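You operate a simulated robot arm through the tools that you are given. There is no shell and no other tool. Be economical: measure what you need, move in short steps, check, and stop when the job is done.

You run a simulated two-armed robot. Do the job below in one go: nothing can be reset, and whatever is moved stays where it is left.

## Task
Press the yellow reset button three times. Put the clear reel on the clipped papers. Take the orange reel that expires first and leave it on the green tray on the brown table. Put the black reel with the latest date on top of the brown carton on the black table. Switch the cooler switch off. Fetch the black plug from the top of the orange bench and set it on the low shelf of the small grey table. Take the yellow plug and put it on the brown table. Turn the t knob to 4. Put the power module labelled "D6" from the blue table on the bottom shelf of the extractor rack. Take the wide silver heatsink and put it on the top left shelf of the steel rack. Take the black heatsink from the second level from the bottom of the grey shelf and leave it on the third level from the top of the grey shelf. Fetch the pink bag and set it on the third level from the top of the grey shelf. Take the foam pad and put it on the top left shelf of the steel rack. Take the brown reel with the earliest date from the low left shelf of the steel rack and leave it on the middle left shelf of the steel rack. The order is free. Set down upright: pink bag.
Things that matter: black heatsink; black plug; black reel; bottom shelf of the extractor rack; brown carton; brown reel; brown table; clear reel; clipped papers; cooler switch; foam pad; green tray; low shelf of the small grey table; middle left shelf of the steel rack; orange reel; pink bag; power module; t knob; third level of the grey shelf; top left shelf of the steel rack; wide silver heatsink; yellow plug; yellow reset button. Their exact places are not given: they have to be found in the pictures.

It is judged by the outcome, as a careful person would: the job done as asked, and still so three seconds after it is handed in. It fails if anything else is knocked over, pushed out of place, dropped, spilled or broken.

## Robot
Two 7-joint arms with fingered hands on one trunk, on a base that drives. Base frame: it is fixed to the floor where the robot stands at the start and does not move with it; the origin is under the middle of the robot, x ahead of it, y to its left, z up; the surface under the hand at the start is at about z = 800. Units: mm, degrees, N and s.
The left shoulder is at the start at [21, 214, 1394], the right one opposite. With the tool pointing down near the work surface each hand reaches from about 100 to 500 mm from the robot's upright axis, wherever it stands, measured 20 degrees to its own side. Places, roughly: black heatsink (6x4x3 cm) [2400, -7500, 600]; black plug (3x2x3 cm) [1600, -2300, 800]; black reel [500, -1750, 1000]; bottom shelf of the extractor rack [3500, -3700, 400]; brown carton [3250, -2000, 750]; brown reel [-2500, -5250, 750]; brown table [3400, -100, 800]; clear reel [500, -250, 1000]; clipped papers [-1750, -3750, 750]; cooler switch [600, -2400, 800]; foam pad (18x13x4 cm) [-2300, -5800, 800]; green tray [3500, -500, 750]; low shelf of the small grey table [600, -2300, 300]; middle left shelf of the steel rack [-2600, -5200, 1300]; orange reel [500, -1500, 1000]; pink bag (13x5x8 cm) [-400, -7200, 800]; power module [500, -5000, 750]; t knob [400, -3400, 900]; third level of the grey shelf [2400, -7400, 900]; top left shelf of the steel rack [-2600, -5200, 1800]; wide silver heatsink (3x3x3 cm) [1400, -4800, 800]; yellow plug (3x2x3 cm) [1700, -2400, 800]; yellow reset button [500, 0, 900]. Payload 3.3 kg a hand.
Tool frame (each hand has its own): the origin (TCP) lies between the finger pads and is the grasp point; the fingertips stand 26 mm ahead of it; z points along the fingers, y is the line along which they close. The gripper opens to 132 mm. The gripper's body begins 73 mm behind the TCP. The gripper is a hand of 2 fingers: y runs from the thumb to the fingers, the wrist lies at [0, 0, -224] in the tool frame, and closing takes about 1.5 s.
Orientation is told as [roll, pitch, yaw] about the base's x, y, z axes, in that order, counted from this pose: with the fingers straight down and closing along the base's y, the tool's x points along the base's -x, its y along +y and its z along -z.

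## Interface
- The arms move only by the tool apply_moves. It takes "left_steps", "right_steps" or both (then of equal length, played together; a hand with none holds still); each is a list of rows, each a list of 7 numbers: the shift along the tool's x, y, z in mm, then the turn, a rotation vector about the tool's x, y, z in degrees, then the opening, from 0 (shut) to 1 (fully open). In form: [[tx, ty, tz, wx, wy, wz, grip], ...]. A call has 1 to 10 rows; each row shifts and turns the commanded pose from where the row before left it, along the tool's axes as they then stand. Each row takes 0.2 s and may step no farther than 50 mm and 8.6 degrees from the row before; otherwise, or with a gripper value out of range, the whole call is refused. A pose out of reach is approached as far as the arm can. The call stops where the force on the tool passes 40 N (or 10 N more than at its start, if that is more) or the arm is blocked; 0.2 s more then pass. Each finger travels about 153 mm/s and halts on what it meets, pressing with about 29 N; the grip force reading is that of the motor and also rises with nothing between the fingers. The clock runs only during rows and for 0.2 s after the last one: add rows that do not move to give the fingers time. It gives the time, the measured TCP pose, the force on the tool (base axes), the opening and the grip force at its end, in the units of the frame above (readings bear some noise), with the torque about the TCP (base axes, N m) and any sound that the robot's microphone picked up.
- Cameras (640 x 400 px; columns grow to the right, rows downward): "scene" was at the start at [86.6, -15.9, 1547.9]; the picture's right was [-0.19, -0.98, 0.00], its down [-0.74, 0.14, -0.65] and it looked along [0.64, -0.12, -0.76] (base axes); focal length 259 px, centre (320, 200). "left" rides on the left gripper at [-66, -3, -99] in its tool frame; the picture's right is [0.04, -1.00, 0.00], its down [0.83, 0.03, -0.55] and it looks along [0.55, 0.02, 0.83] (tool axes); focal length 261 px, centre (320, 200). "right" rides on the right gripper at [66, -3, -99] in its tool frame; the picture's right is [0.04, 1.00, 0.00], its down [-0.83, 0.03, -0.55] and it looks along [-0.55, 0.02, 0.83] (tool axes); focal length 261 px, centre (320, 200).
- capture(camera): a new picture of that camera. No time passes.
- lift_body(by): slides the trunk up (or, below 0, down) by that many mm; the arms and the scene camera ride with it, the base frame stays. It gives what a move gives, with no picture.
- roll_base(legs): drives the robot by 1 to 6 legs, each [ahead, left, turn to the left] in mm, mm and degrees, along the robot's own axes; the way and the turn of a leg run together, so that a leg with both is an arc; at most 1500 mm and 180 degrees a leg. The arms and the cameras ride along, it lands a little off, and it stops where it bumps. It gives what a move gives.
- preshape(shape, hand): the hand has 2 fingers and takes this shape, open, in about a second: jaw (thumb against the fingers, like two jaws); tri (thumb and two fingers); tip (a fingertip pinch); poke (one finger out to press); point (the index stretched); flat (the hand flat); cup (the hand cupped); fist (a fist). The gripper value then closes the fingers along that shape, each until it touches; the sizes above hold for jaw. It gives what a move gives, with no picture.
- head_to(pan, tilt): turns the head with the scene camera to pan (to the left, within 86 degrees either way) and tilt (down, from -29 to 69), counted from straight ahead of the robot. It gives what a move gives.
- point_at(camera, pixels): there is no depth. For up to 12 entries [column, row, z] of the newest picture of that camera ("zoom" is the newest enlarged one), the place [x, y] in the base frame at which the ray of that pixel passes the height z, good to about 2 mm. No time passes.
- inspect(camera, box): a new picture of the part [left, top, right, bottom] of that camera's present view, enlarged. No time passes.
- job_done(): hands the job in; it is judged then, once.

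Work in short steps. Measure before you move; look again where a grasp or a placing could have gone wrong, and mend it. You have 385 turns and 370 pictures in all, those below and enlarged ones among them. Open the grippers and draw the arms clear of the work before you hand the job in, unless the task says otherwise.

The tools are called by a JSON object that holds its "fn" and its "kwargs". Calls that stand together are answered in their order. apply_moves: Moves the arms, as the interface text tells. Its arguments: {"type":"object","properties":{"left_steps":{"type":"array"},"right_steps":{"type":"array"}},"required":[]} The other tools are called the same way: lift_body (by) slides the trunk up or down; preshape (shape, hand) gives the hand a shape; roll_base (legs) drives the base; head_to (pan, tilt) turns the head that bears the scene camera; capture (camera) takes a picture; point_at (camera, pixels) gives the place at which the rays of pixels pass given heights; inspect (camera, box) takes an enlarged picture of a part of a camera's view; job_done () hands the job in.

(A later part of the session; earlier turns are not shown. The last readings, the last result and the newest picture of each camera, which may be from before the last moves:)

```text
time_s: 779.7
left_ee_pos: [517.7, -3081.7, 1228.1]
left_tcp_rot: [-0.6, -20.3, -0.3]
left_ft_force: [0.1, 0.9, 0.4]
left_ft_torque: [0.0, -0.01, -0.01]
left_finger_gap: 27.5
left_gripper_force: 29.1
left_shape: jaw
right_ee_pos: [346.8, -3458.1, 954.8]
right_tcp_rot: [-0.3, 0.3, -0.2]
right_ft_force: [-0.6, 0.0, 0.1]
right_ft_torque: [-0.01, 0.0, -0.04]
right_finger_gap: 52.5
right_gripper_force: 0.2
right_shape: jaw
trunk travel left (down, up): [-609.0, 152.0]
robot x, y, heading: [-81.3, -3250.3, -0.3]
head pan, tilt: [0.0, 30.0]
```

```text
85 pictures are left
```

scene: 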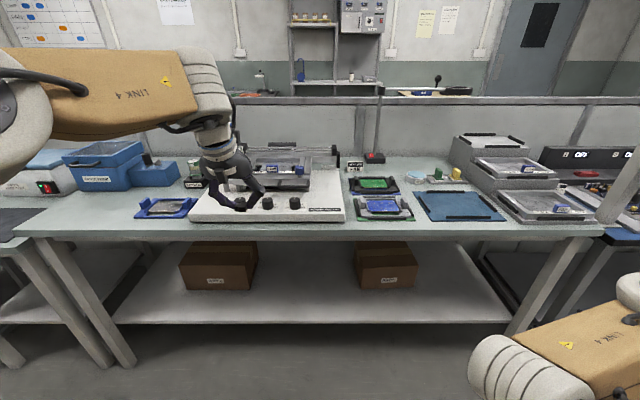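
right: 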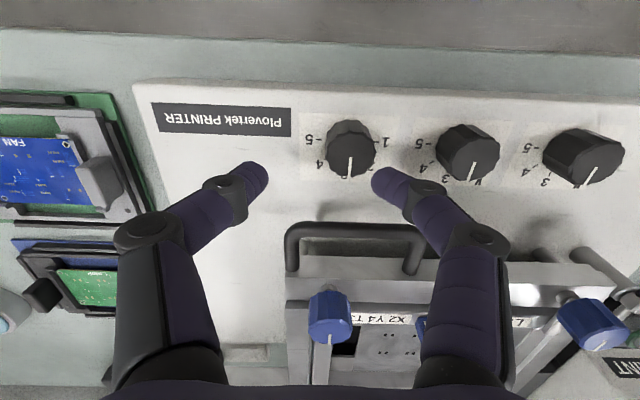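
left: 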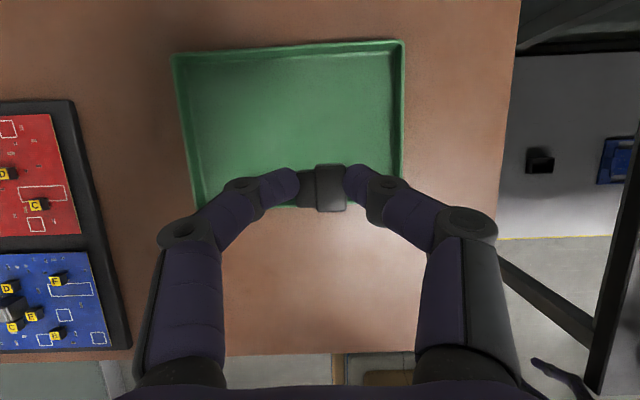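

I enlarge the rightmost knob to verify its letter and scale.

{"fn": "inspect", "kwargs": {"camera": "right", "box": [290, 105, 410, 195]}}

{"fn": "point_at", "kwargs": {"camera": "right", "pixels": [[351, 153, 870], [351, 153, 860], [351, 153, 850], [308, 163, 820]]}}

{"fn": "inspect", "kwargs": {"camera": "scene", "box": [300, 180, 480, 300]}}

```text
4.44 times, centred on (350, 150) of right
```

zoom: 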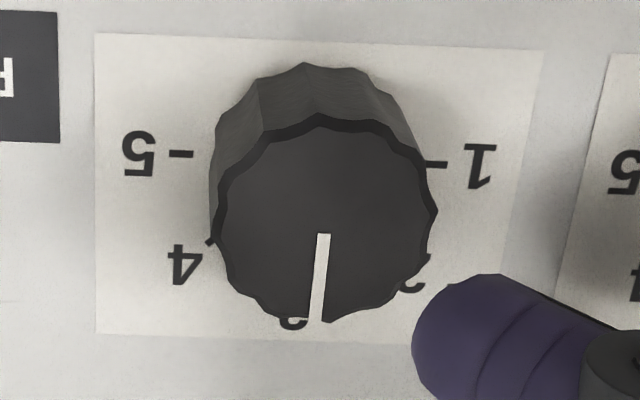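

```text
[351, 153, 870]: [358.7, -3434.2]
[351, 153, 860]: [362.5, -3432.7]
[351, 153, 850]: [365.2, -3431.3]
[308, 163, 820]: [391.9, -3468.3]
```

```text
3.33 times, centred on (390, 240) of scene
```

zoom: 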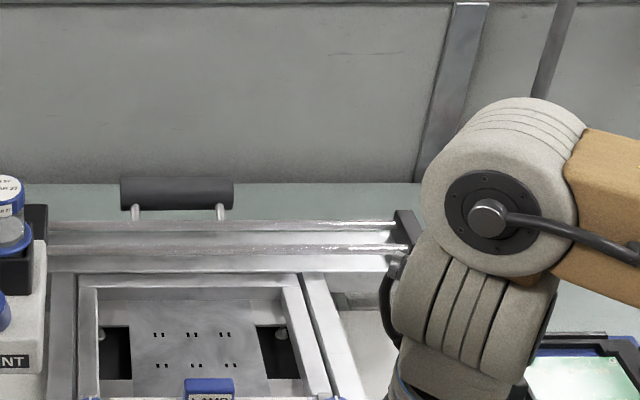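

T scale: 3 is now selected; 4 is 45° clockwise. Knob centre ≈(363,-3433), top z≈860, Ø≈36 mm. I align and lower.

{"fn": "apply_moves", "kwargs": {"right_steps": [[-16, 25, 0, 0, 0, 0, 0.45], [0, 0, 0, 0, 0, 0, 0.45]]}}

{"fn": "lift_body", "kwargs": {"by": -55}}

{"fn": "capture", "kwargs": {"camera": "right"}}

```text
time_s: 780.3
left_ee_pos: [518.2, -3082.6, 1228.3]
left_tcp_rot: [-0.5, -20.2, -0.3]
left_ft_force: [0.0, 0.3, 0.2]
left_ft_torque: [-0.02, 0.0, 0.02]
left_finger_gap: 27.6
left_gripper_force: 28.9
left_shape: jaw
right_ee_pos: [361.9, -3434.4, 953.9]
right_tcp_rot: [-0.2, 0.3, -0.2]
right_ft_force: [-0.1, -0.4, -0.5]
right_ft_torque: [0.02, 0.01, -0.01]
right_finger_gap: 58.8
right_gripper_force: 0.0
right_shape: jaw
trunk travel left (down, up): [-609.0, 152.0]
robot x, y, heading: [-85.1, -3251.3, -0.4]
head pan, tilt: [0.0, 30.0]
```

```text
time_s: 781.3
left_ee_pos: [518.0, -3081.7, 1173.6]
left_tcp_rot: [-0.6, -20.2, -0.3]
left_ft_force: [-0.4, 0.4, -0.6]
left_ft_torque: [-0.01, 0.01, 0.0]
left_finger_gap: 27.8
left_gripper_force: 28.7
left_shape: jaw
right_ee_pos: [363.0, -3435.2, 899.2]
right_tcp_rot: [-0.2, 0.3, -0.3]
right_ft_force: [0.0, -0.1, 0.4]
right_ft_torque: [-0.02, 0.0, 0.02]
right_finger_gap: 58.9
right_gripper_force: 0.0
right_shape: jaw
trunk travel left (down, up): [-554.0, 207.0]
robot x, y, heading: [-84.2, -3251.7, -0.4]
head pan, tilt: [0.0, 30.0]
```

```text
82 pictures are left
```

right: 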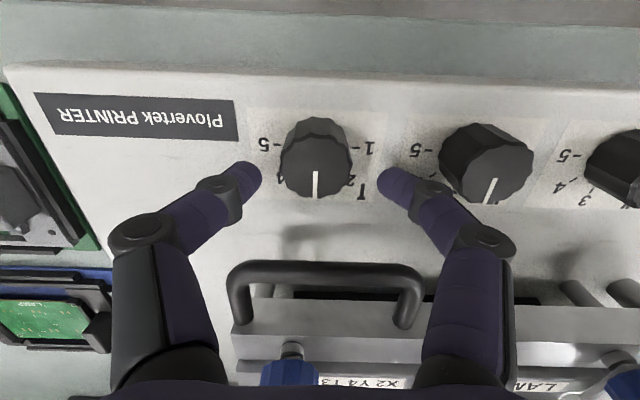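

The "T" label shows beside this knob. I lower 36 mm, close on it and turn 45° clockwise.

{"fn": "lift_body", "kwargs": {"by": -36}}

{"fn": "apply_moves", "kwargs": {"right_steps": [[0, -2, 0, 0, 0, 0, 0.35], [0, 0, 0, 0, 0, 0, 0.2], [0, 0, 0, 0, 0, 0, 0], [0, 0, 0, 0, 0, 0, 0], [0, 0, 0, 0, 0, 0, 0]]}}

```text
time_s: 781.8
left_ee_pos: [517.4, -3080.8, 1154.1]
left_tcp_rot: [-0.6, -20.3, -0.3]
left_ft_force: [-0.5, 0.2, -0.1]
left_ft_torque: [0.02, 0.0, 0.01]
left_finger_gap: 27.7
left_gripper_force: 29.7
left_shape: jaw
right_ee_pos: [363.3, -3431.4, 885.0]
right_tcp_rot: [-0.1, 0.2, -0.2]
right_ft_force: [-9.4, -1.5, 25.7]
right_ft_torque: [-0.13, 0.17, -0.08]
right_finger_gap: 59.8
right_gripper_force: 0.1
right_shape: jaw
trunk travel left (down, up): [-535.0, 225.0]
robot x, y, heading: [-83.7, -3251.3, -0.2]
head pan, tilt: [0.0, 30.0]
stopped: the force on the tool passed its limit at 63 N (the readings are from after the stop); the commanded pose is now the measured one
```

```text
time_s: 783.0
left_ee_pos: [519.1, -3081.3, 1153.2]
left_tcp_rot: [-0.5, -20.2, -0.2]
left_ft_force: [-0.9, -0.5, -0.4]
left_ft_torque: [-0.02, 0.02, -0.01]
left_finger_gap: 27.3
left_gripper_force: 29.1
left_shape: jaw
right_ee_pos: [365.3, -3435.0, 884.3]
right_tcp_rot: [-0.1, 0.2, -0.2]
right_ft_force: [10.4, -2.7, 20.5]
right_ft_torque: [-0.5, -0.18, -0.04]
right_finger_gap: 29.2
right_gripper_force: 28.8
right_shape: jaw
trunk travel left (down, up): [-535.0, 225.0]
robot x, y, heading: [-84.4, -3251.0, -0.5]
head pan, tilt: [0.0, 30.0]
```

The tips met the panel (z≈858) and the knob is gripped at 29 mm. I relieve the pressure and turn 45° clockwise.

{"fn": "lift_body", "kwargs": {"by": 5}}

{"fn": "apply_moves", "kwargs": {"right_steps": [[0, 0, 0, 0, 0, 7.5, 0], [0, 0, 0, 0, 0, 7.5, 0], [0, 0, 0, 0, 0, 7.5, 0], [0, 0, 0, 0, 0, 7.5, 0], [0, 0, 0, 0, 0, 7.5, 0], [0, 0, 0, 0, 0, 7.5, 0], [0, 0, 0, 0, 0, 0, 0]]}}

{"fn": "inspect", "kwargs": {"camera": "right", "box": [220, 80, 420, 230]}}

```text
time_s: 783.5
left_ee_pos: [521.1, -3081.4, 1157.0]
left_tcp_rot: [-0.6, -20.1, -0.2]
left_ft_force: [-0.4, 0.6, -0.1]
left_ft_torque: [0.0, 0.0, -0.02]
left_finger_gap: 27.9
left_gripper_force: 28.6
left_shape: jaw
right_ee_pos: [364.6, -3434.7, 886.6]
right_tcp_rot: [-0.1, 0.4, -0.1]
right_ft_force: [12.6, 0.8, -11.3]
right_ft_torque: [0.0, -0.24, 0.03]
right_finger_gap: 26.0
right_gripper_force: 28.8
right_shape: jaw
trunk travel left (down, up): [-540.0, 220.0]
robot x, y, heading: [-83.0, -3248.6, -0.3]
head pan, tilt: [0.0, 30.0]
```

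```text
time_s: 785.1
left_ee_pos: [516.4, -3085.3, 1159.7]
left_tcp_rot: [-0.4, -20.2, -0.5]
left_ft_force: [-0.8, 0.0, -0.1]
left_ft_torque: [-0.02, 0.0, 0.02]
left_finger_gap: 27.9
left_gripper_force: 29.0
left_shape: jaw
right_ee_pos: [360.7, -3437.9, 889.1]
right_tcp_rot: [-0.4, -0.1, -44.9]
right_ft_force: [-12.9, -25.5, 2.1]
right_ft_torque: [-0.81, -3.34, 3.33]
right_finger_gap: 19.8
right_gripper_force: 28.8
right_shape: jaw
trunk travel left (down, up): [-540.0, 220.0]
robot x, y, heading: [-82.6, -3251.2, -0.3]
head pan, tilt: [0.0, 30.0]
```

```text
2.67 times, centred on (320, 155) of right
```

zoom: 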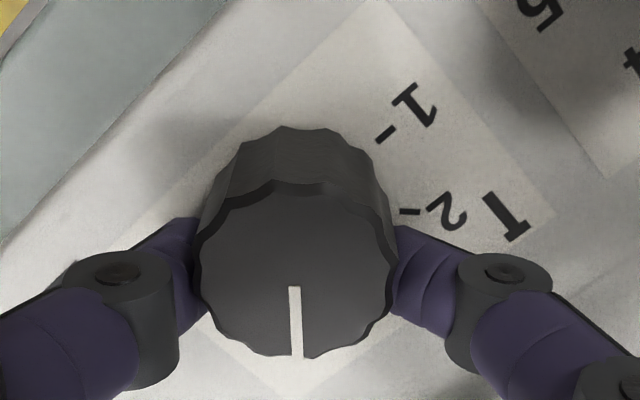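

The knob followed. I open and raise, then check the pointer against the scale.

{"fn": "apply_moves", "kwargs": {"right_steps": [[0, 0, 0, 0, 0, 0, 0.25], [0, 0, 0, 0, 0, 0, 0.45], [0, 0, 0, 0, 0, 0, 0.45], [0, 0, -25, 0, 0, 0, 0.45], [0, 0, -25, 0, 0, 0, 0.45]]}}

{"fn": "inspect", "kwargs": {"camera": "right", "box": [220, 80, 420, 230]}}

```text
time_s: 786.3
left_ee_pos: [519.5, -3081.2, 1158.5]
left_tcp_rot: [-0.6, -20.2, -0.4]
left_ft_force: [-0.4, -0.4, 0.5]
left_ft_torque: [0.0, 0.01, -0.02]
left_finger_gap: 27.4
left_gripper_force: 29.2
left_shape: jaw
right_ee_pos: [364.5, -3435.5, 939.0]
right_tcp_rot: [0.0, 0.0, -45.2]
right_ft_force: [1.8, -0.4, -0.4]
right_ft_torque: [0.02, -0.04, 0.01]
right_finger_gap: 59.2
right_gripper_force: 0.1
right_shape: jaw
trunk travel left (down, up): [-540.0, 220.0]
robot x, y, heading: [-86.4, -3249.8, -0.3]
head pan, tilt: [0.0, 30.0]
```

```text
2.67 times, centred on (320, 155) of right
```

zoom: 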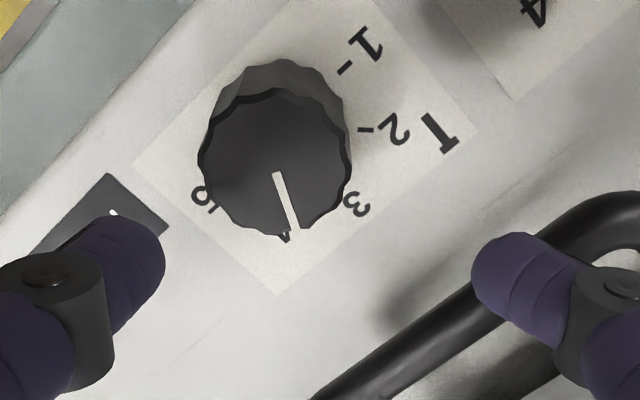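

The pointer is about midway between 3 and 4. I go back down, grip again and turn about 25° more.

{"fn": "apply_moves", "kwargs": {"right_steps": [[0, 0, 25, 0, 0, 0, 0.45], [0, 0, 24, 0, 0, 0, 0.45], [0, 0, 3, 0, 0, 0, 0.45], [0, 0, 0, 0, 0, 0, 0.2], [0, 0, 0, 0, 0, 0, 0], [0, 0, 0, 0, 0, 0, 0], [0, 0, 0, 0, 0, 0, 0]]}}

{"fn": "apply_moves", "kwargs": {"right_steps": [[0, 0, 0, 0, 0, 6, 0], [0, 0, 0, 0, 0, 6, 0], [0, 0, 0, 0, 0, 6, 0], [0, 0, 0, 0, 0, 6, 0], [0, 0, 0, 0, 0, 0, 0]]}}

{"fn": "apply_moves", "kwargs": {"right_steps": [[0, 0, 0, 0, 0, 0, 0.25], [0, 0, 0, 0, 0, 0, 0.45], [0, 0, 0, 0, 0, 0, 0.45], [0, 0, -25, 0, 0, 0, 0.45], [0, 0, -25, 0, 0, 0, 0.45]]}}

{"fn": "inspect", "kwargs": {"camera": "right", "box": [220, 80, 420, 230]}}

```text
time_s: 786.8
left_ee_pos: [517.0, -3081.3, 1161.2]
left_tcp_rot: [-0.6, -20.3, -0.2]
left_ft_force: [0.2, 0.1, -0.2]
left_ft_torque: [0.04, 0.04, -0.03]
left_finger_gap: 27.8
left_gripper_force: 29.1
left_shape: jaw
right_ee_pos: [362.7, -3430.5, 915.4]
right_tcp_rot: [0.4, 0.4, -44.8]
right_ft_force: [-15.7, 1.1, 17.9]
right_ft_torque: [0.56, -0.51, 0.56]
right_finger_gap: 51.4
right_gripper_force: 0.2
right_shape: jaw
trunk travel left (down, up): [-540.0, 220.0]
robot x, y, heading: [-80.8, -3255.3, -0.4]
head pan, tilt: [0.0, 30.0]
stopped in row 2 (right hand): the force on the tool passed its limit at 47 N (the readings are from after the stop); the commanded pose is now the measured one
```

```text
time_s: 788.0
left_ee_pos: [518.3, -3081.6, 1158.7]
left_tcp_rot: [-0.7, -20.2, -0.2]
left_ft_force: [0.0, 0.6, 0.0]
left_ft_torque: [-0.02, 0.01, 0.01]
left_finger_gap: 27.5
left_gripper_force: 29.1
left_shape: jaw
right_ee_pos: [366.3, -3431.9, 913.7]
right_tcp_rot: [0.1, 0.3, -69.1]
right_ft_force: [0.6, 0.9, 0.0]
right_ft_torque: [0.0, 0.02, -0.03]
right_finger_gap: 5.0
right_gripper_force: 29.4
right_shape: jaw
trunk travel left (down, up): [-540.0, 220.0]
robot x, y, heading: [-84.5, -3249.5, -0.4]
head pan, tilt: [0.0, 30.0]
```

```text
time_s: 789.2
left_ee_pos: [517.8, -3080.6, 1158.7]
left_tcp_rot: [-0.6, -20.3, -0.3]
left_ft_force: [0.0, 0.1, 0.4]
left_ft_torque: [0.01, 0.02, 0.04]
left_finger_gap: 27.5
left_gripper_force: 28.9
left_shape: jaw
right_ee_pos: [366.6, -3432.1, 965.2]
right_tcp_rot: [0.2, 0.3, -69.0]
right_ft_force: [-0.2, -0.6, -0.1]
right_ft_torque: [-0.01, 0.01, 0.0]
right_finger_gap: 59.0
right_gripper_force: 0.1
right_shape: jaw
trunk travel left (down, up): [-540.0, 220.0]
robot x, y, heading: [-81.9, -3250.1, -0.5]
head pan, tilt: [0.0, 30.0]
```

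```text
2.67 times, centred on (320, 155) of right
```

zoom: 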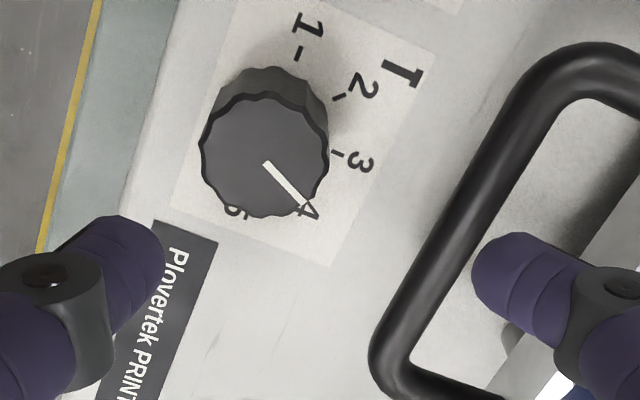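

A finger had met the drawer handle at yaw −45, limiting the turn to ~22° (pointer at 3.5). I return to yaw +5, grip again and turn a further 23° without touching the handle.

{"fn": "apply_moves", "kwargs": {"right_steps": [[0, 0, 0, 0, 0, -8.3, 0.45], [0, 0, 0, 0, 0, -8.3, 0.45], [0, 0, 0, 0, 0, -8.3, 0.45], [0, 0, 0, 0, 0, -8.3, 0.45], [0, 0, 0, 0, 0, -8.3, 0.45], [0, 0, 0, 0, 0, -8.3, 0.45], [0, 0, 0, 0, 0, -8.3, 0.45], [0, 0, 0, 0, 0, -8.3, 0.45], [0, 0, 0, 0, 0, -8, 0.45], [2, -3, 0, 0, 0, 0, 0.45]]}}

{"fn": "lift_body", "kwargs": {"by": -76}}

{"fn": "apply_moves", "kwargs": {"right_steps": [[0, 0, 2, 0, 0, 0, 0.45], [0, 0, 0, 0, 0, 0, 0.25], [0, 0, 0, 0, 0, 0, 0], [0, 0, 0, 0, 0, 0, 0], [0, 0, 0, 0, 0, 0, 0]]}}

{"fn": "inspect", "kwargs": {"camera": "right", "box": [220, 80, 420, 230]}}

```text
time_s: 791.4
left_ee_pos: [518.9, -3082.6, 1158.5]
left_tcp_rot: [-0.6, -20.2, -0.3]
left_ft_force: [0.1, -0.8, 0.0]
left_ft_torque: [0.01, -0.01, 0.0]
left_finger_gap: 27.4
left_gripper_force: 28.9
left_shape: jaw
right_ee_pos: [363.7, -3434.5, 964.0]
right_tcp_rot: [0.4, 0.1, 5.5]
right_ft_force: [-0.3, -0.1, 0.0]
right_ft_torque: [0.0, 0.0, -0.06]
right_finger_gap: 58.7
right_gripper_force: 0.1
right_shape: jaw
trunk travel left (down, up): [-540.0, 220.0]
robot x, y, heading: [-86.1, -3252.3, -0.2]
head pan, tilt: [0.0, 30.0]
```

```text
time_s: 792.5
left_ee_pos: [517.1, -3082.6, 1083.7]
left_tcp_rot: [-0.6, -20.2, -0.3]
left_ft_force: [0.0, -0.1, -0.4]
left_ft_torque: [0.03, 0.01, 0.04]
left_finger_gap: 27.6
left_gripper_force: 29.0
left_shape: jaw
right_ee_pos: [363.5, -3435.3, 889.0]
right_tcp_rot: [0.4, 0.0, 5.4]
right_ft_force: [0.4, -0.9, 0.7]
right_ft_torque: [0.02, -0.01, 0.02]
right_finger_gap: 59.2
right_gripper_force: 0.0
right_shape: jaw
trunk travel left (down, up): [-464.0, 296.0]
robot x, y, heading: [-82.4, -3246.7, -0.2]
head pan, tilt: [0.0, 30.0]
```

```text
time_s: 793.8
left_ee_pos: [520.1, -3080.5, 1081.1]
left_tcp_rot: [-0.6, -20.1, -0.3]
left_ft_force: [-0.1, 0.4, 0.8]
left_ft_torque: [0.02, -0.05, 0.02]
left_finger_gap: 27.7
left_gripper_force: 28.9
left_shape: jaw
right_ee_pos: [365.5, -3436.4, 886.6]
right_tcp_rot: [0.4, -0.1, 5.5]
right_ft_force: [15.1, -3.3, 4.1]
right_ft_torque: [-0.17, -0.28, 0.06]
right_finger_gap: 23.6
right_gripper_force: 29.4
right_shape: jaw
trunk travel left (down, up): [-464.0, 296.0]
robot x, y, heading: [-83.2, -3250.5, -0.3]
head pan, tilt: [0.0, 30.0]
```

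```text
2.67 times, centred on (320, 155) of right
```

zoom: 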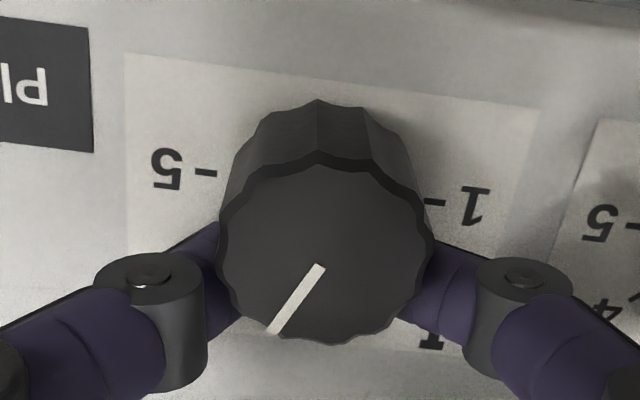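

The grip is off-centre (chord 24 mm): the knob centre is ~8 mm nearer. I re-centre, grip and turn 23°.

{"fn": "apply_moves", "kwargs": {"right_steps": [[0, 0, 0, 0, 0, 0, 0.25], [0, 0, 0, 0, 0, 0, 0.42], [8, 0, 0, 0, 0, 0, 0.42], [0, 0, 0, 0, 0, 0, 0.25], [0, 0, 0, 0, 0, 0, 0], [0, 0, 0, 0, 0, 0, 0], [0, 0, 0, 0, 0, 0, 0]]}}

{"fn": "apply_moves", "kwargs": {"right_steps": [[0, 0, 0, 0, 0, 6, 0], [0, 0, 0, 0, 0, 6, 0], [0, 0, 0, 0, 0, 6, 0], [0, 0, 0, 0, 0, 5, 0], [0, 0, 0, 0, 0, 0, 0]]}}

{"fn": "inspect", "kwargs": {"camera": "right", "box": [220, 80, 420, 230]}}

```text
time_s: 795.4
left_ee_pos: [517.6, -3080.9, 1082.0]
left_tcp_rot: [-0.6, -20.2, -0.3]
left_ft_force: [1.2, 0.6, 0.9]
left_ft_torque: [-0.01, 0.01, 0.01]
left_finger_gap: 27.7
left_gripper_force: 28.8
left_shape: jaw
right_ee_pos: [356.6, -3436.0, 886.1]
right_tcp_rot: [0.3, 0.0, 5.4]
right_ft_force: [-0.2, -3.0, 0.8]
right_ft_torque: [-0.13, 0.0, -0.04]
right_finger_gap: 30.9
right_gripper_force: 28.8
right_shape: jaw
trunk travel left (down, up): [-464.0, 296.0]
robot x, y, heading: [-88.2, -3251.0, -0.3]
head pan, tilt: [0.0, 30.0]
```

```text
time_s: 796.5
left_ee_pos: [519.1, -3082.8, 1082.1]
left_tcp_rot: [-0.6, -20.4, -0.3]
left_ft_force: [0.3, 0.4, -0.2]
left_ft_torque: [0.0, 0.02, -0.01]
left_finger_gap: 27.7
left_gripper_force: 29.2
left_shape: jaw
right_ee_pos: [355.4, -3437.7, 886.6]
right_tcp_rot: [0.3, 0.1, -17.6]
right_ft_force: [0.7, -6.7, 1.9]
right_ft_torque: [-0.28, 0.01, 0.02]
right_finger_gap: 30.2
right_gripper_force: 29.3
right_shape: jaw
trunk travel left (down, up): [-464.0, 296.0]
robot x, y, heading: [-84.8, -3247.9, -0.4]
head pan, tilt: [0.0, 30.0]
```

```text
2.67 times, centred on (320, 155) of right
```

zoom: 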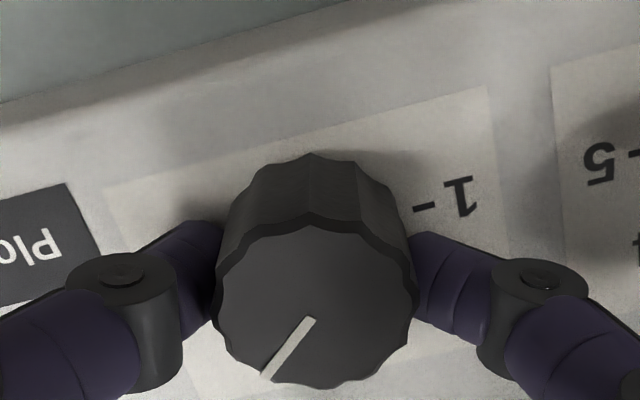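

The pointer moved with the hand. I release, lift and check the setting.

{"fn": "apply_moves", "kwargs": {"right_steps": [[0, 0, 0, 0, 0, 0, 0.25], [0, 0, 0, 0, 0, 0, 0.42], [0, 0, 0, 0, 0, 0, 0.42], [0, 0, -25, 0, 0, 0, 0.42], [0, 0, -35, 0, 0, 0, 0.42], [0, 0, -35, 0, 0, 0, 0.42], [0, 0, 0, 0, 0, 5, 0.42]]}}

{"fn": "inspect", "kwargs": {"camera": "right", "box": [260, 80, 400, 185]}}

```text
time_s: 798.1
left_ee_pos: [518.6, -3080.8, 1082.3]
left_tcp_rot: [-0.7, -20.2, -0.3]
left_ft_force: [0.2, -0.3, 0.3]
left_ft_torque: [-0.01, -0.01, 0.01]
left_finger_gap: 27.8
left_gripper_force: 28.7
left_shape: jaw
right_ee_pos: [356.3, -3437.0, 982.3]
right_tcp_rot: [0.3, 0.2, -22.5]
right_ft_force: [-0.2, 0.2, -0.4]
right_ft_torque: [0.0, -0.02, -0.02]
right_finger_gap: 55.4
right_gripper_force: 0.0
right_shape: jaw
trunk travel left (down, up): [-464.0, 296.0]
robot x, y, heading: [-82.9, -3250.2, -0.3]
head pan, tilt: [0.0, 30.0]
```

```text
3.81 times, centred on (330, 132) of right
```

zoom: 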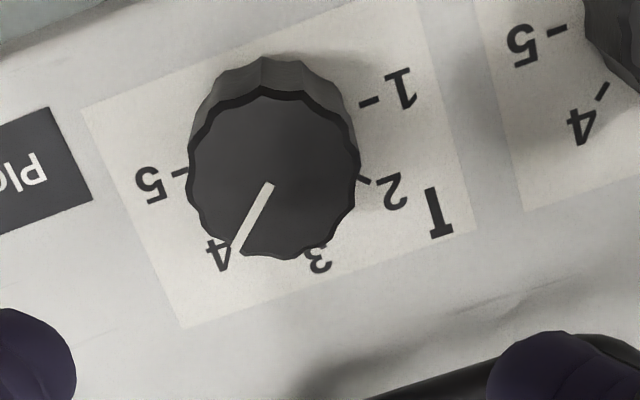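

T reads 4. Next the small grey table near (600,-2300): I back off, strafe left 850 mm and look.

{"fn": "roll_base", "kwargs": {"legs": [[-375, 0, 0], [0, 880, 0]]}}

{"fn": "head_to", "kwargs": {"pan": 0, "tilt": 33}}

{"fn": "capture", "kwargs": {"camera": "scene"}}

```text
time_s: 802.3
left_ee_pos: [146.0, -2807.0, 1079.7]
left_tcp_rot: [-1.0, -20.2, -0.2]
left_ft_force: [-0.4, 0.0, -0.6]
left_ft_torque: [-0.09, 0.0, -0.03]
left_finger_gap: 27.7
left_gripper_force: 28.7
left_shape: jaw
right_ee_pos: [-14.1, -3163.0, 983.0]
right_tcp_rot: [0.1, 0.1, -22.6]
right_ft_force: [-0.2, 1.0, 0.2]
right_ft_torque: [-0.07, 0.02, 0.0]
right_finger_gap: 55.5
right_gripper_force: 0.2
right_shape: jaw
trunk travel left (down, up): [-464.0, 296.0]
robot x, y, heading: [-455.8, -2983.4, -0.5]
head pan, tilt: [0.0, 30.0]
stopped in leg 2: the robot was blocked; the commanded pose is now the measured one
```

```text
time_s: 802.9
left_ee_pos: [146.4, -2813.3, 1081.5]
left_tcp_rot: [-0.5, -20.3, -0.4]
left_ft_force: [0.0, 0.0, -0.6]
left_ft_torque: [-0.02, -0.01, 0.0]
left_finger_gap: 27.9
left_gripper_force: 28.6
left_shape: jaw
right_ee_pos: [-14.5, -3170.0, 982.5]
right_tcp_rot: [0.3, 0.3, -22.7]
right_ft_force: [-0.4, -0.5, 0.4]
right_ft_torque: [0.02, 0.0, -0.01]
right_finger_gap: 55.4
right_gripper_force: 0.1
right_shape: jaw
trunk travel left (down, up): [-464.0, 296.0]
robot x, y, heading: [-455.5, -2982.3, -0.4]
head pan, tilt: [0.0, 33.0]
```

```text
75 pictures are left
```

scene: 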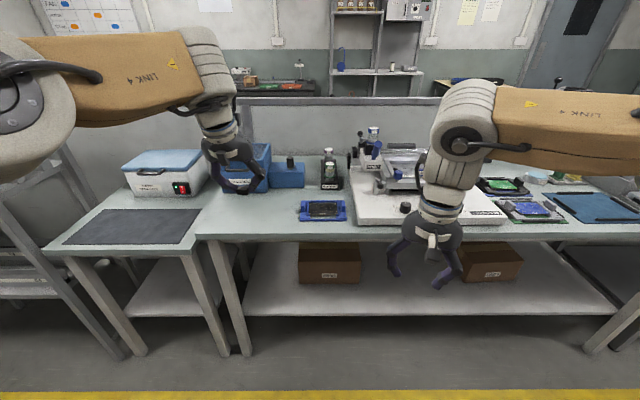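

The strafe was blocked (probably by the chair behind). I move ahead 220 mm first and continue left.

{"fn": "roll_base", "kwargs": {"legs": [[220, 0, 0.4], [0, 520, 0]]}}

{"fn": "head_to", "kwargs": {"pan": 0, "tilt": 45}}

{"fn": "capture", "kwargs": {"camera": "scene"}}

```text
time_s: 807.3
left_ee_pos: [363.7, -2283.8, 1081.4]
left_tcp_rot: [-0.7, -20.2, 0.1]
left_ft_force: [0.3, 0.7, 0.0]
left_ft_torque: [-0.02, 0.02, -0.01]
left_finger_gap: 27.8
left_gripper_force: 29.2
left_shape: jaw
right_ee_pos: [204.7, -2640.9, 981.3]
right_tcp_rot: [0.3, 0.2, -22.2]
right_ft_force: [0.5, 0.6, 0.0]
right_ft_torque: [-0.03, -0.02, 0.0]
right_finger_gap: 55.5
right_gripper_force: 0.1
right_shape: jaw
trunk travel left (down, up): [-464.0, 296.0]
robot x, y, heading: [-237.1, -2458.8, 0.2]
head pan, tilt: [0.0, 33.0]
```

```text
time_s: 808.0
left_ee_pos: [362.0, -2285.1, 1081.8]
left_tcp_rot: [-0.6, -20.3, 0.1]
left_ft_force: [0.8, -0.1, -0.2]
left_ft_torque: [0.0, 0.04, -0.01]
left_finger_gap: 27.7
left_gripper_force: 28.9
left_shape: jaw
right_ee_pos: [205.1, -2642.3, 982.5]
right_tcp_rot: [0.2, 0.2, -22.1]
right_ft_force: [0.6, -0.8, -0.1]
right_ft_torque: [-0.05, 0.0, 0.04]
right_finger_gap: 55.2
right_gripper_force: 0.1
right_shape: jaw
trunk travel left (down, up): [-464.0, 296.0]
robot x, y, heading: [-237.6, -2458.6, 0.4]
head pan, tilt: [0.0, 45.0]
```

```text
74 pictures are left
```

scene: 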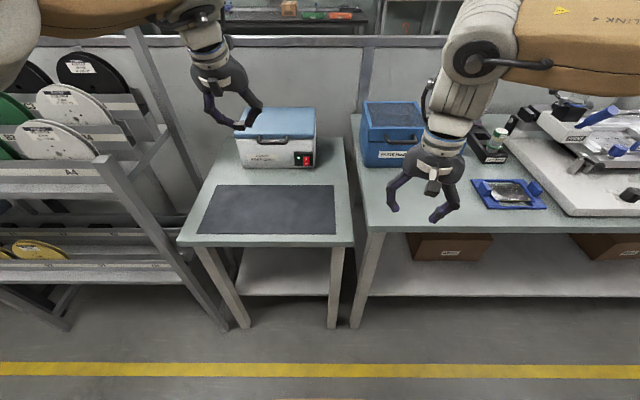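

The small grey table with the cooler and its low shelf are ahead. I measure the shelf and table.

{"fn": "point_at", "kwargs": {"camera": "scene", "pixels": [[245, 327, 0], [332, 327, 0], [290, 295, 250], [290, 295, 300], [290, 295, 350], [290, 265, 300], [265, 245, 770], [302, 159, 850], [302, 159, 880], [180, 245, 770], [352, 245, 770]]}}

{"fn": "inspect", "kwargs": {"camera": "scene", "box": [230, 100, 340, 180]}}

```text
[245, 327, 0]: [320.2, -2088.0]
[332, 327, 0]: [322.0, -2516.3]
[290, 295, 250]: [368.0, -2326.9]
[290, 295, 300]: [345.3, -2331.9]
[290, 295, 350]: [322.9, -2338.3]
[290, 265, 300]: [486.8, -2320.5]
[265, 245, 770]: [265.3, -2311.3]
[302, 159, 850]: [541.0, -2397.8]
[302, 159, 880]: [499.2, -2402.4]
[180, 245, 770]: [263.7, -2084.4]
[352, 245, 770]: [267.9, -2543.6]
```

```text
5.00 times, centred on (285, 140) of scene
```

zoom: 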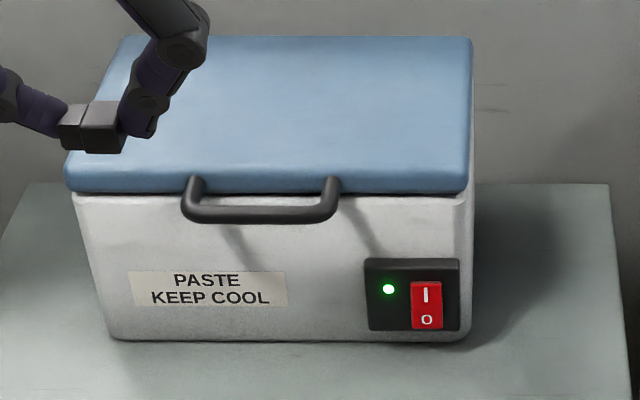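

Low shelf ≈z 345 with front at x≈322; table front at x≈265. I back off 190 mm, lower the trunk fully and lower the left arm gently.

{"fn": "roll_base", "kwargs": {"legs": [[-190, 0, 0]]}}

{"fn": "lift_body", "kwargs": {"by": -400}}

{"fn": "apply_moves", "kwargs": {"left_steps": [[8, 0, 22, 0, 0, 0, 0], [8, 0, 22, 0, 0, 0, 0], [8, 0, 22, 0, 0, 0, 0], [8, 0, 22, 0, 0, 0, 0], [8, 0, 22, 0, 0, 0, 0], [8, 0, 22, 0, 0, 0, 0], [8, 0, 22, 0, 0, 0, 0], [8, 0, 22, 0, 0, 0, 0], [8, 0, 22, 0, 0, 0, 0], [0, 0, 0, 0, 0, 0, 0]]}}

{"fn": "capture", "kwargs": {"camera": "left"}}

```text
time_s: 809.6
left_ee_pos: [171.3, -2284.8, 1083.8]
left_tcp_rot: [-0.6, -20.2, 0.0]
left_ft_force: [0.1, -0.6, 0.3]
left_ft_torque: [0.0, 0.01, -0.02]
left_finger_gap: 27.7
left_gripper_force: 28.8
left_shape: jaw
right_ee_pos: [14.2, -2641.9, 981.2]
right_tcp_rot: [0.3, 0.2, -22.2]
right_ft_force: [-0.5, 0.0, 0.0]
right_ft_torque: [0.01, 0.0, 0.03]
right_finger_gap: 55.3
right_gripper_force: 0.1
right_shape: jaw
trunk travel left (down, up): [-464.0, 296.0]
robot x, y, heading: [-428.4, -2461.4, 0.4]
head pan, tilt: [0.0, 45.0]
```

```text
time_s: 813.4
left_ee_pos: [172.3, -2284.8, 682.6]
left_tcp_rot: [-0.5, -20.2, 0.0]
left_ft_force: [-0.2, -0.4, 0.0]
left_ft_torque: [0.02, -0.01, 0.0]
left_finger_gap: 27.7
left_gripper_force: 29.2
left_shape: jaw
right_ee_pos: [13.5, -2642.7, 581.4]
right_tcp_rot: [0.3, 0.1, -22.2]
right_ft_force: [-0.6, 0.3, -0.1]
right_ft_torque: [0.02, 0.02, -0.02]
right_finger_gap: 55.3
right_gripper_force: 0.0
right_shape: jaw
trunk travel left (down, up): [-64.0, 696.0]
robot x, y, heading: [-428.5, -2458.8, 0.2]
head pan, tilt: [0.0, 45.0]
```

```text
time_s: 815.6
left_ee_pos: [173.1, -2288.0, 470.8]
left_tcp_rot: [-0.5, -20.1, 0.0]
left_ft_force: [0.2, -0.1, -0.8]
left_ft_torque: [-0.03, 0.01, -0.02]
left_finger_gap: 27.8
left_gripper_force: 29.4
left_shape: jaw
right_ee_pos: [14.5, -2641.8, 580.8]
right_tcp_rot: [0.3, 0.2, -22.2]
right_ft_force: [-0.3, -0.4, 0.3]
right_ft_torque: [0.0, -0.02, -0.02]
right_finger_gap: 55.7
right_gripper_force: 0.1
right_shape: jaw
trunk travel left (down, up): [-64.0, 696.0]
robot x, y, heading: [-425.9, -2456.9, 0.0]
head pan, tilt: [0.0, 45.0]
```

```text
72 pictures are left
```

left: 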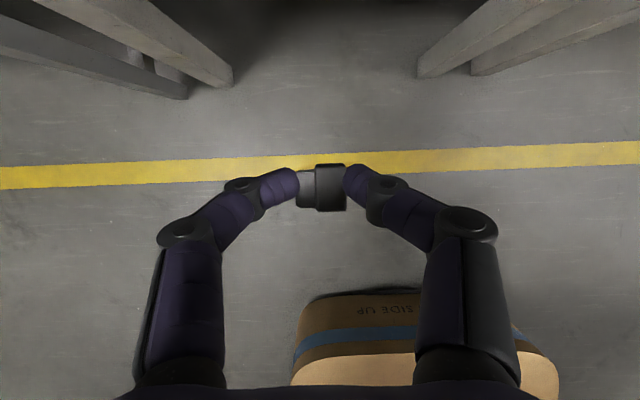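

Still held. I lower the remaining 60 mm, drive 200 mm in and look.

{"fn": "lift_body", "kwargs": {"by": -62}}

{"fn": "roll_base", "kwargs": {"legs": [[205, 0, 0]]}}

{"fn": "capture", "kwargs": {"camera": "left"}}

```text
time_s: 816.6
left_ee_pos: [172.5, -2288.1, 409.6]
left_tcp_rot: [-0.5, -20.2, 0.0]
left_ft_force: [-0.5, -0.3, -0.5]
left_ft_torque: [-0.05, -0.01, -0.02]
left_finger_gap: 27.8
left_gripper_force: 29.3
left_shape: jaw
right_ee_pos: [14.0, -2641.8, 519.7]
right_tcp_rot: [0.3, 0.0, -22.2]
right_ft_force: [0.1, -0.3, 0.3]
right_ft_torque: [0.0, 0.02, 0.01]
right_finger_gap: 55.4
right_gripper_force: 0.0
right_shape: jaw
trunk travel left (down, up): [-2.0, 758.0]
robot x, y, heading: [-428.0, -2460.2, 0.2]
head pan, tilt: [0.0, 45.0]
```

```text
time_s: 818.4
left_ee_pos: [370.3, -2283.7, 401.5]
left_tcp_rot: [-0.1, -19.1, -0.5]
left_ft_force: [0.7, -0.2, 0.4]
left_ft_torque: [-0.01, 0.0, 0.0]
left_finger_gap: 27.7
left_gripper_force: 28.6
left_shape: jaw
right_ee_pos: [218.6, -2640.2, 519.6]
right_tcp_rot: [0.2, 0.1, -22.1]
right_ft_force: [0.1, -1.1, 1.4]
right_ft_torque: [-0.01, 0.0, 0.01]
right_finger_gap: 55.3
right_gripper_force: 0.0
right_shape: jaw
trunk travel left (down, up): [-2.0, 758.0]
robot x, y, heading: [-226.1, -2457.4, 0.0]
head pan, tilt: [0.0, 45.0]
stopped in leg 1: the robot was blocked; the commanded pose is now the measured one
```

```text
71 pictures are left
```

left: 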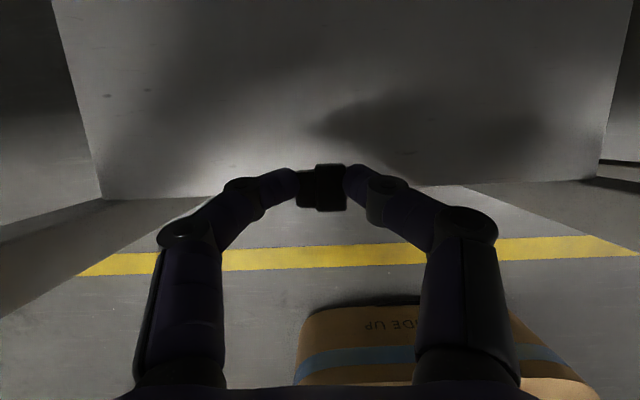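

The arm touched the table edge. I check where the shelf's edge lies relative to the plug.

{"fn": "point_at", "kwargs": {"camera": "left", "pixels": [[150, 197, 345], [450, 186, 345], [150, 197, 300], [320, 150, 345], [150, 197, 370]]}}

{"fn": "capture", "kwargs": {"camera": "scene"}}

```text
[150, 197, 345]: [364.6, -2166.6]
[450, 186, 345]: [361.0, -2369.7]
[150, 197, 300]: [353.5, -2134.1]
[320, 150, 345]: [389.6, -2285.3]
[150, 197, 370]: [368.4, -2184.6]
```

```text
70 pictures are left
```

scene: 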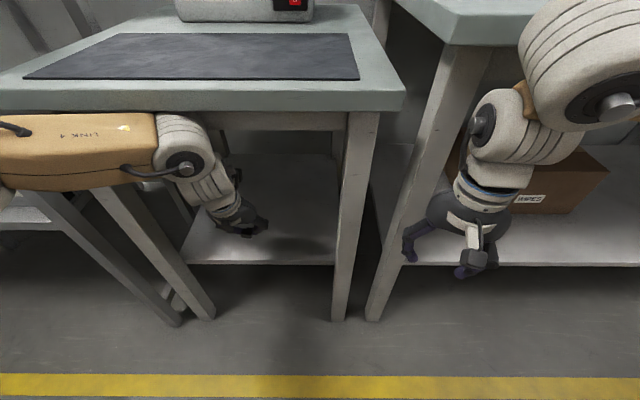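

Shelf top ≈z 288, front x≈351. I lower the arm 50 mm (freeing the forearm), move 45 mm further in, then lower to contact.

{"fn": "apply_moves", "kwargs": {"left_steps": [[7, 0, 17, 0, 0, 0, 0], [7, 0, 17, 0, 0, 0, 0], [7, 0, 17, 0, 0, 0, 0], [0, 0, 0, 0, 0, 0, 0]]}}

{"fn": "roll_base", "kwargs": {"legs": [[40, 0, 0]]}}

{"fn": "apply_moves", "kwargs": {"left_steps": [[3, 0, 9, 0, 0, 0, 0], [3, 0, 8, 0, 0, 0, 0], [2, 0, 5, 0, 0, 0, 0], [0, 0, 0, 0, 0, 0, 0]]}}

{"fn": "capture", "kwargs": {"camera": "left"}}

```text
time_s: 819.4
left_ee_pos: [368.6, -2285.5, 346.6]
left_tcp_rot: [-0.1, -19.3, -0.5]
left_ft_force: [0.1, 0.0, 0.3]
left_ft_torque: [0.01, 0.01, 0.01]
left_finger_gap: 27.8
left_gripper_force: 28.8
left_shape: jaw
right_ee_pos: [217.6, -2640.8, 519.5]
right_tcp_rot: [0.3, 0.1, -22.2]
right_ft_force: [0.4, 0.9, -0.3]
right_ft_torque: [0.04, 0.0, -0.01]
right_finger_gap: 55.6
right_gripper_force: 0.0
right_shape: jaw
trunk travel left (down, up): [-2.0, 758.0]
robot x, y, heading: [-225.1, -2457.2, 0.4]
head pan, tilt: [0.0, 45.0]
```

```text
time_s: 820.2
left_ee_pos: [407.3, -2285.9, 346.9]
left_tcp_rot: [-0.1, -19.3, -0.6]
left_ft_force: [-0.5, 0.7, -0.8]
left_ft_torque: [0.0, 0.01, -0.01]
left_finger_gap: 27.6
left_gripper_force: 29.2
left_shape: jaw
right_ee_pos: [259.0, -2638.9, 520.4]
right_tcp_rot: [0.3, 0.2, -22.1]
right_ft_force: [-0.3, -0.3, 0.4]
right_ft_torque: [-0.02, 0.05, -0.02]
right_finger_gap: 55.2
right_gripper_force: 0.0
right_shape: jaw
trunk travel left (down, up): [-2.0, 758.0]
robot x, y, heading: [-183.2, -2458.6, 0.2]
head pan, tilt: [0.0, 45.0]
```

```text
time_s: 821.2
left_ee_pos: [407.1, -2285.4, 325.1]
left_tcp_rot: [-0.2, -19.3, -0.5]
left_ft_force: [-1.5, -1.2, 10.0]
left_ft_torque: [-0.23, -0.02, -0.02]
left_finger_gap: 27.6
left_gripper_force: 29.2
left_shape: jaw
right_ee_pos: [257.6, -2639.9, 520.2]
right_tcp_rot: [0.4, 0.1, -22.0]
right_ft_force: [0.1, 1.1, 0.0]
right_ft_torque: [0.0, 0.02, 0.01]
right_finger_gap: 55.5
right_gripper_force: 0.1
right_shape: jaw
trunk travel left (down, up): [-2.0, 758.0]
robot x, y, heading: [-184.3, -2458.3, 0.2]
head pan, tilt: [0.0, 45.0]
```

```text
69 pictures are left
```

left: 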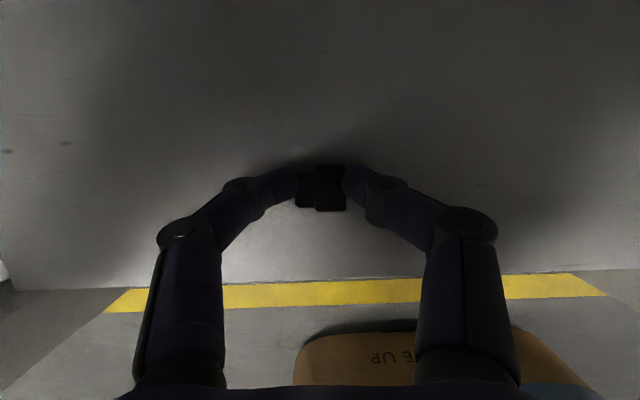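

Contact (10 N), the plug well inside the shelf. I release, raise the hand slightly and back out.

{"fn": "apply_moves", "kwargs": {"left_steps": [[0, 0, 0, 0, 0, 0, 0.28], [0, 0, 0, 0, 0, 0, 0.4], [0, 0, 0, 0, 0, 0, 0.4], [-10, 0, -28, 0, 0, 0, 0.4]]}}

{"fn": "roll_base", "kwargs": {"legs": [[-300, 0, 0]]}}

{"fn": "inspect", "kwargs": {"camera": "scene", "box": [150, 100, 420, 300]}}

```text
time_s: 822.2
left_ee_pos: [407.3, -2283.7, 353.1]
left_tcp_rot: [0.1, -19.1, -0.6]
left_ft_force: [0.6, 0.8, -0.1]
left_ft_torque: [-0.02, -0.03, 0.02]
left_finger_gap: 52.2
left_gripper_force: 0.1
left_shape: jaw
right_ee_pos: [257.4, -2640.7, 520.2]
right_tcp_rot: [0.3, 0.3, -22.1]
right_ft_force: [0.1, -0.4, 0.4]
right_ft_torque: [0.02, 0.0, -0.01]
right_finger_gap: 55.2
right_gripper_force: 0.0
right_shape: jaw
trunk travel left (down, up): [-2.0, 758.0]
robot x, y, heading: [-186.2, -2461.0, 0.2]
head pan, tilt: [0.0, 45.0]
```

```text
time_s: 824.3
left_ee_pos: [107.4, -2287.7, 353.6]
left_tcp_rot: [0.0, -19.2, -0.4]
left_ft_force: [-0.3, 0.2, -0.4]
left_ft_torque: [-0.02, 0.05, 0.0]
left_finger_gap: 52.4
left_gripper_force: 0.1
left_shape: jaw
right_ee_pos: [-41.2, -2641.1, 519.0]
right_tcp_rot: [0.4, 0.2, -22.1]
right_ft_force: [0.2, -0.1, 0.3]
right_ft_torque: [0.0, 0.0, 0.05]
right_finger_gap: 55.3
right_gripper_force: 0.1
right_shape: jaw
trunk travel left (down, up): [-2.0, 758.0]
robot x, y, heading: [-485.6, -2456.0, 0.1]
head pan, tilt: [0.0, 45.0]
```

```text
2.00 times, centred on (285, 200) of scene
```

zoom: 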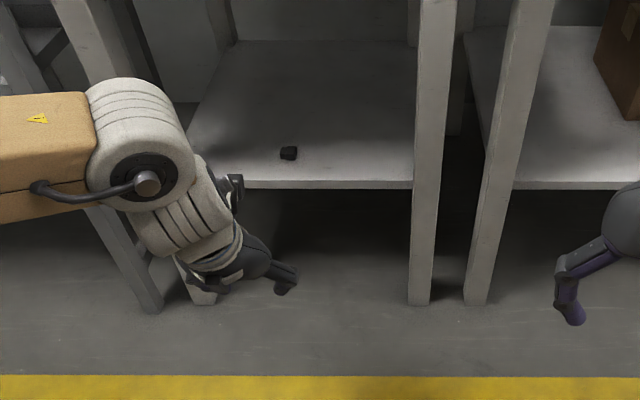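

The black plug lies on the low shelf. Now the cooler switch with the left hand, level and shut: I raise the trunk 440 mm, turn the hand level and shift right.

{"fn": "lift_body", "kwargs": {"by": 400}}

{"fn": "apply_moves", "kwargs": {"left_steps": [[0, 0, 0, 0, -8.2, 0, 0.2], [0, 0, 0, 0, -8.2, 0, 0], [0, 0, 0, 0, -8.2, 0, 0], [0, 0, 0, 0, -8.2, 0, 0], [0, 0, 0, 0, -8.2, 0, 0], [0, 0, 0, 0, -8.2, 0, 0], [0, 0, 0, 0, -8.2, 0, 0], [0, 0, 0, 0, -8.2, 0, 0], [0, 0, 0, 0, 0, 0, 0]]}}

{"fn": "roll_base", "kwargs": {"legs": [[0, -112, 0], [200, 0, 0]]}}

{"fn": "lift_body", "kwargs": {"by": 120}}

{"fn": "capture", "kwargs": {"camera": "left"}}

```text
time_s: 828.1
left_ee_pos: [108.8, -2286.9, 753.8]
left_tcp_rot: [-0.1, -19.3, -0.5]
left_ft_force: [0.4, -0.2, 0.3]
left_ft_torque: [0.03, 0.06, 0.0]
left_finger_gap: 52.4
left_gripper_force: 0.1
left_shape: jaw
right_ee_pos: [-41.2, -2641.2, 918.5]
right_tcp_rot: [0.3, 0.2, -22.1]
right_ft_force: [-0.4, -1.0, 0.1]
right_ft_torque: [0.01, -0.02, -0.01]
right_finger_gap: 55.5
right_gripper_force: 0.1
right_shape: jaw
trunk travel left (down, up): [-402.0, 358.0]
robot x, y, heading: [-487.3, -2458.9, 0.4]
head pan, tilt: [0.0, 45.0]
```

```text
time_s: 830.1
left_ee_pos: [108.1, -2286.4, 754.7]
left_tcp_rot: [-0.5, -84.9, 0.1]
left_ft_force: [-0.6, -0.3, -0.8]
left_ft_torque: [0.01, 0.01, 0.0]
left_finger_gap: 0.1
left_gripper_force: 29.0
left_shape: jaw
right_ee_pos: [-41.6, -2641.1, 920.6]
right_tcp_rot: [0.4, 0.2, -22.1]
right_ft_force: [-1.0, 0.1, -0.5]
right_ft_torque: [0.01, -0.01, 0.02]
right_finger_gap: 55.6
right_gripper_force: 0.0
right_shape: jaw
trunk travel left (down, up): [-402.0, 358.0]
robot x, y, heading: [-483.5, -2456.8, 0.3]
head pan, tilt: [0.0, 45.0]
```

```text
time_s: 832.4
left_ee_pos: [264.4, -2400.0, 750.7]
left_tcp_rot: [-4.8, -84.2, 4.1]
left_ft_force: [-8.9, 0.7, 3.6]
left_ft_torque: [0.0, -0.11, 0.01]
left_finger_gap: 0.1
left_gripper_force: 28.9
left_shape: jaw
right_ee_pos: [121.0, -2751.3, 918.1]
right_tcp_rot: [0.4, 0.1, -22.0]
right_ft_force: [0.3, -0.8, 0.6]
right_ft_torque: [0.02, 0.01, -0.05]
right_finger_gap: 55.4
right_gripper_force: 0.0
right_shape: jaw
trunk travel left (down, up): [-402.0, 358.0]
robot x, y, heading: [-322.0, -2568.8, 0.3]
head pan, tilt: [0.0, 45.0]
stopped in leg 2: the force on the tool passed its limit at 107 N (the readings are from after the stop); the commanded pose is now the measured one
```

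```text
time_s: 833.9
left_ee_pos: [265.2, -2399.6, 868.8]
left_tcp_rot: [-4.7, -84.3, 3.8]
left_ft_force: [-0.9, -0.6, 0.2]
left_ft_torque: [0.01, 0.0, 0.01]
left_finger_gap: 0.0
left_gripper_force: 28.9
left_shape: jaw
right_ee_pos: [121.0, -2751.9, 1038.3]
right_tcp_rot: [0.3, 0.3, -21.9]
right_ft_force: [-0.3, 0.4, -0.7]
right_ft_torque: [0.03, 0.01, -0.02]
right_finger_gap: 55.2
right_gripper_force: 0.1
right_shape: jaw
trunk travel left (down, up): [-522.0, 238.0]
robot x, y, heading: [-323.1, -2568.2, 0.7]
head pan, tilt: [0.0, 45.0]
```

```text
67 pictures are left
```

left: 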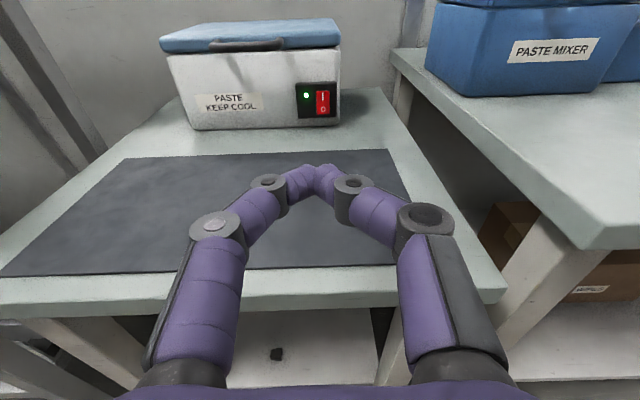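

The closed tips touched the table's front edge while driving; nothing seems shifted. Now the switch is in view at (322,103). I measure it.

{"fn": "point_at", "kwargs": {"camera": "left", "pixels": [[318, 128, 760], [318, 128, 775], [200, 130, 770], [322, 103, 800], [322, 103, 820], [322, 109, 800], [322, 109, 810], [300, 308, 765]]}}

{"fn": "inspect", "kwargs": {"camera": "left", "box": [285, 75, 355, 130]}}

```text
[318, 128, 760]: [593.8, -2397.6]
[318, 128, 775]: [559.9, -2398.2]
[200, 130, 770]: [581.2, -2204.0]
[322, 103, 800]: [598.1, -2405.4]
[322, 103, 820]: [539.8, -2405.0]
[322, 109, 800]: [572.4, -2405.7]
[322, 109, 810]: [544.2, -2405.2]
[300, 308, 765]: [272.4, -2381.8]
```

```text
7.27 times, centred on (320, 102) of left
```

zoom: 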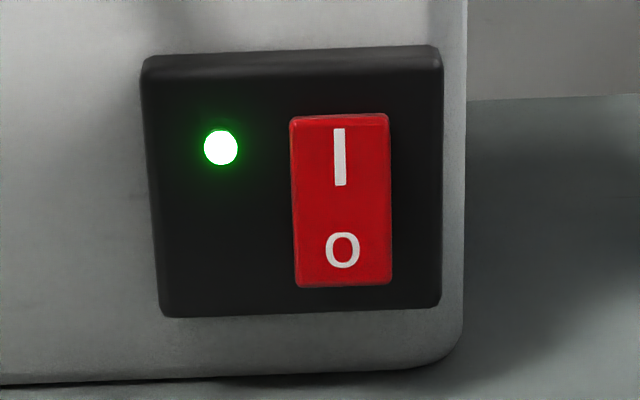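

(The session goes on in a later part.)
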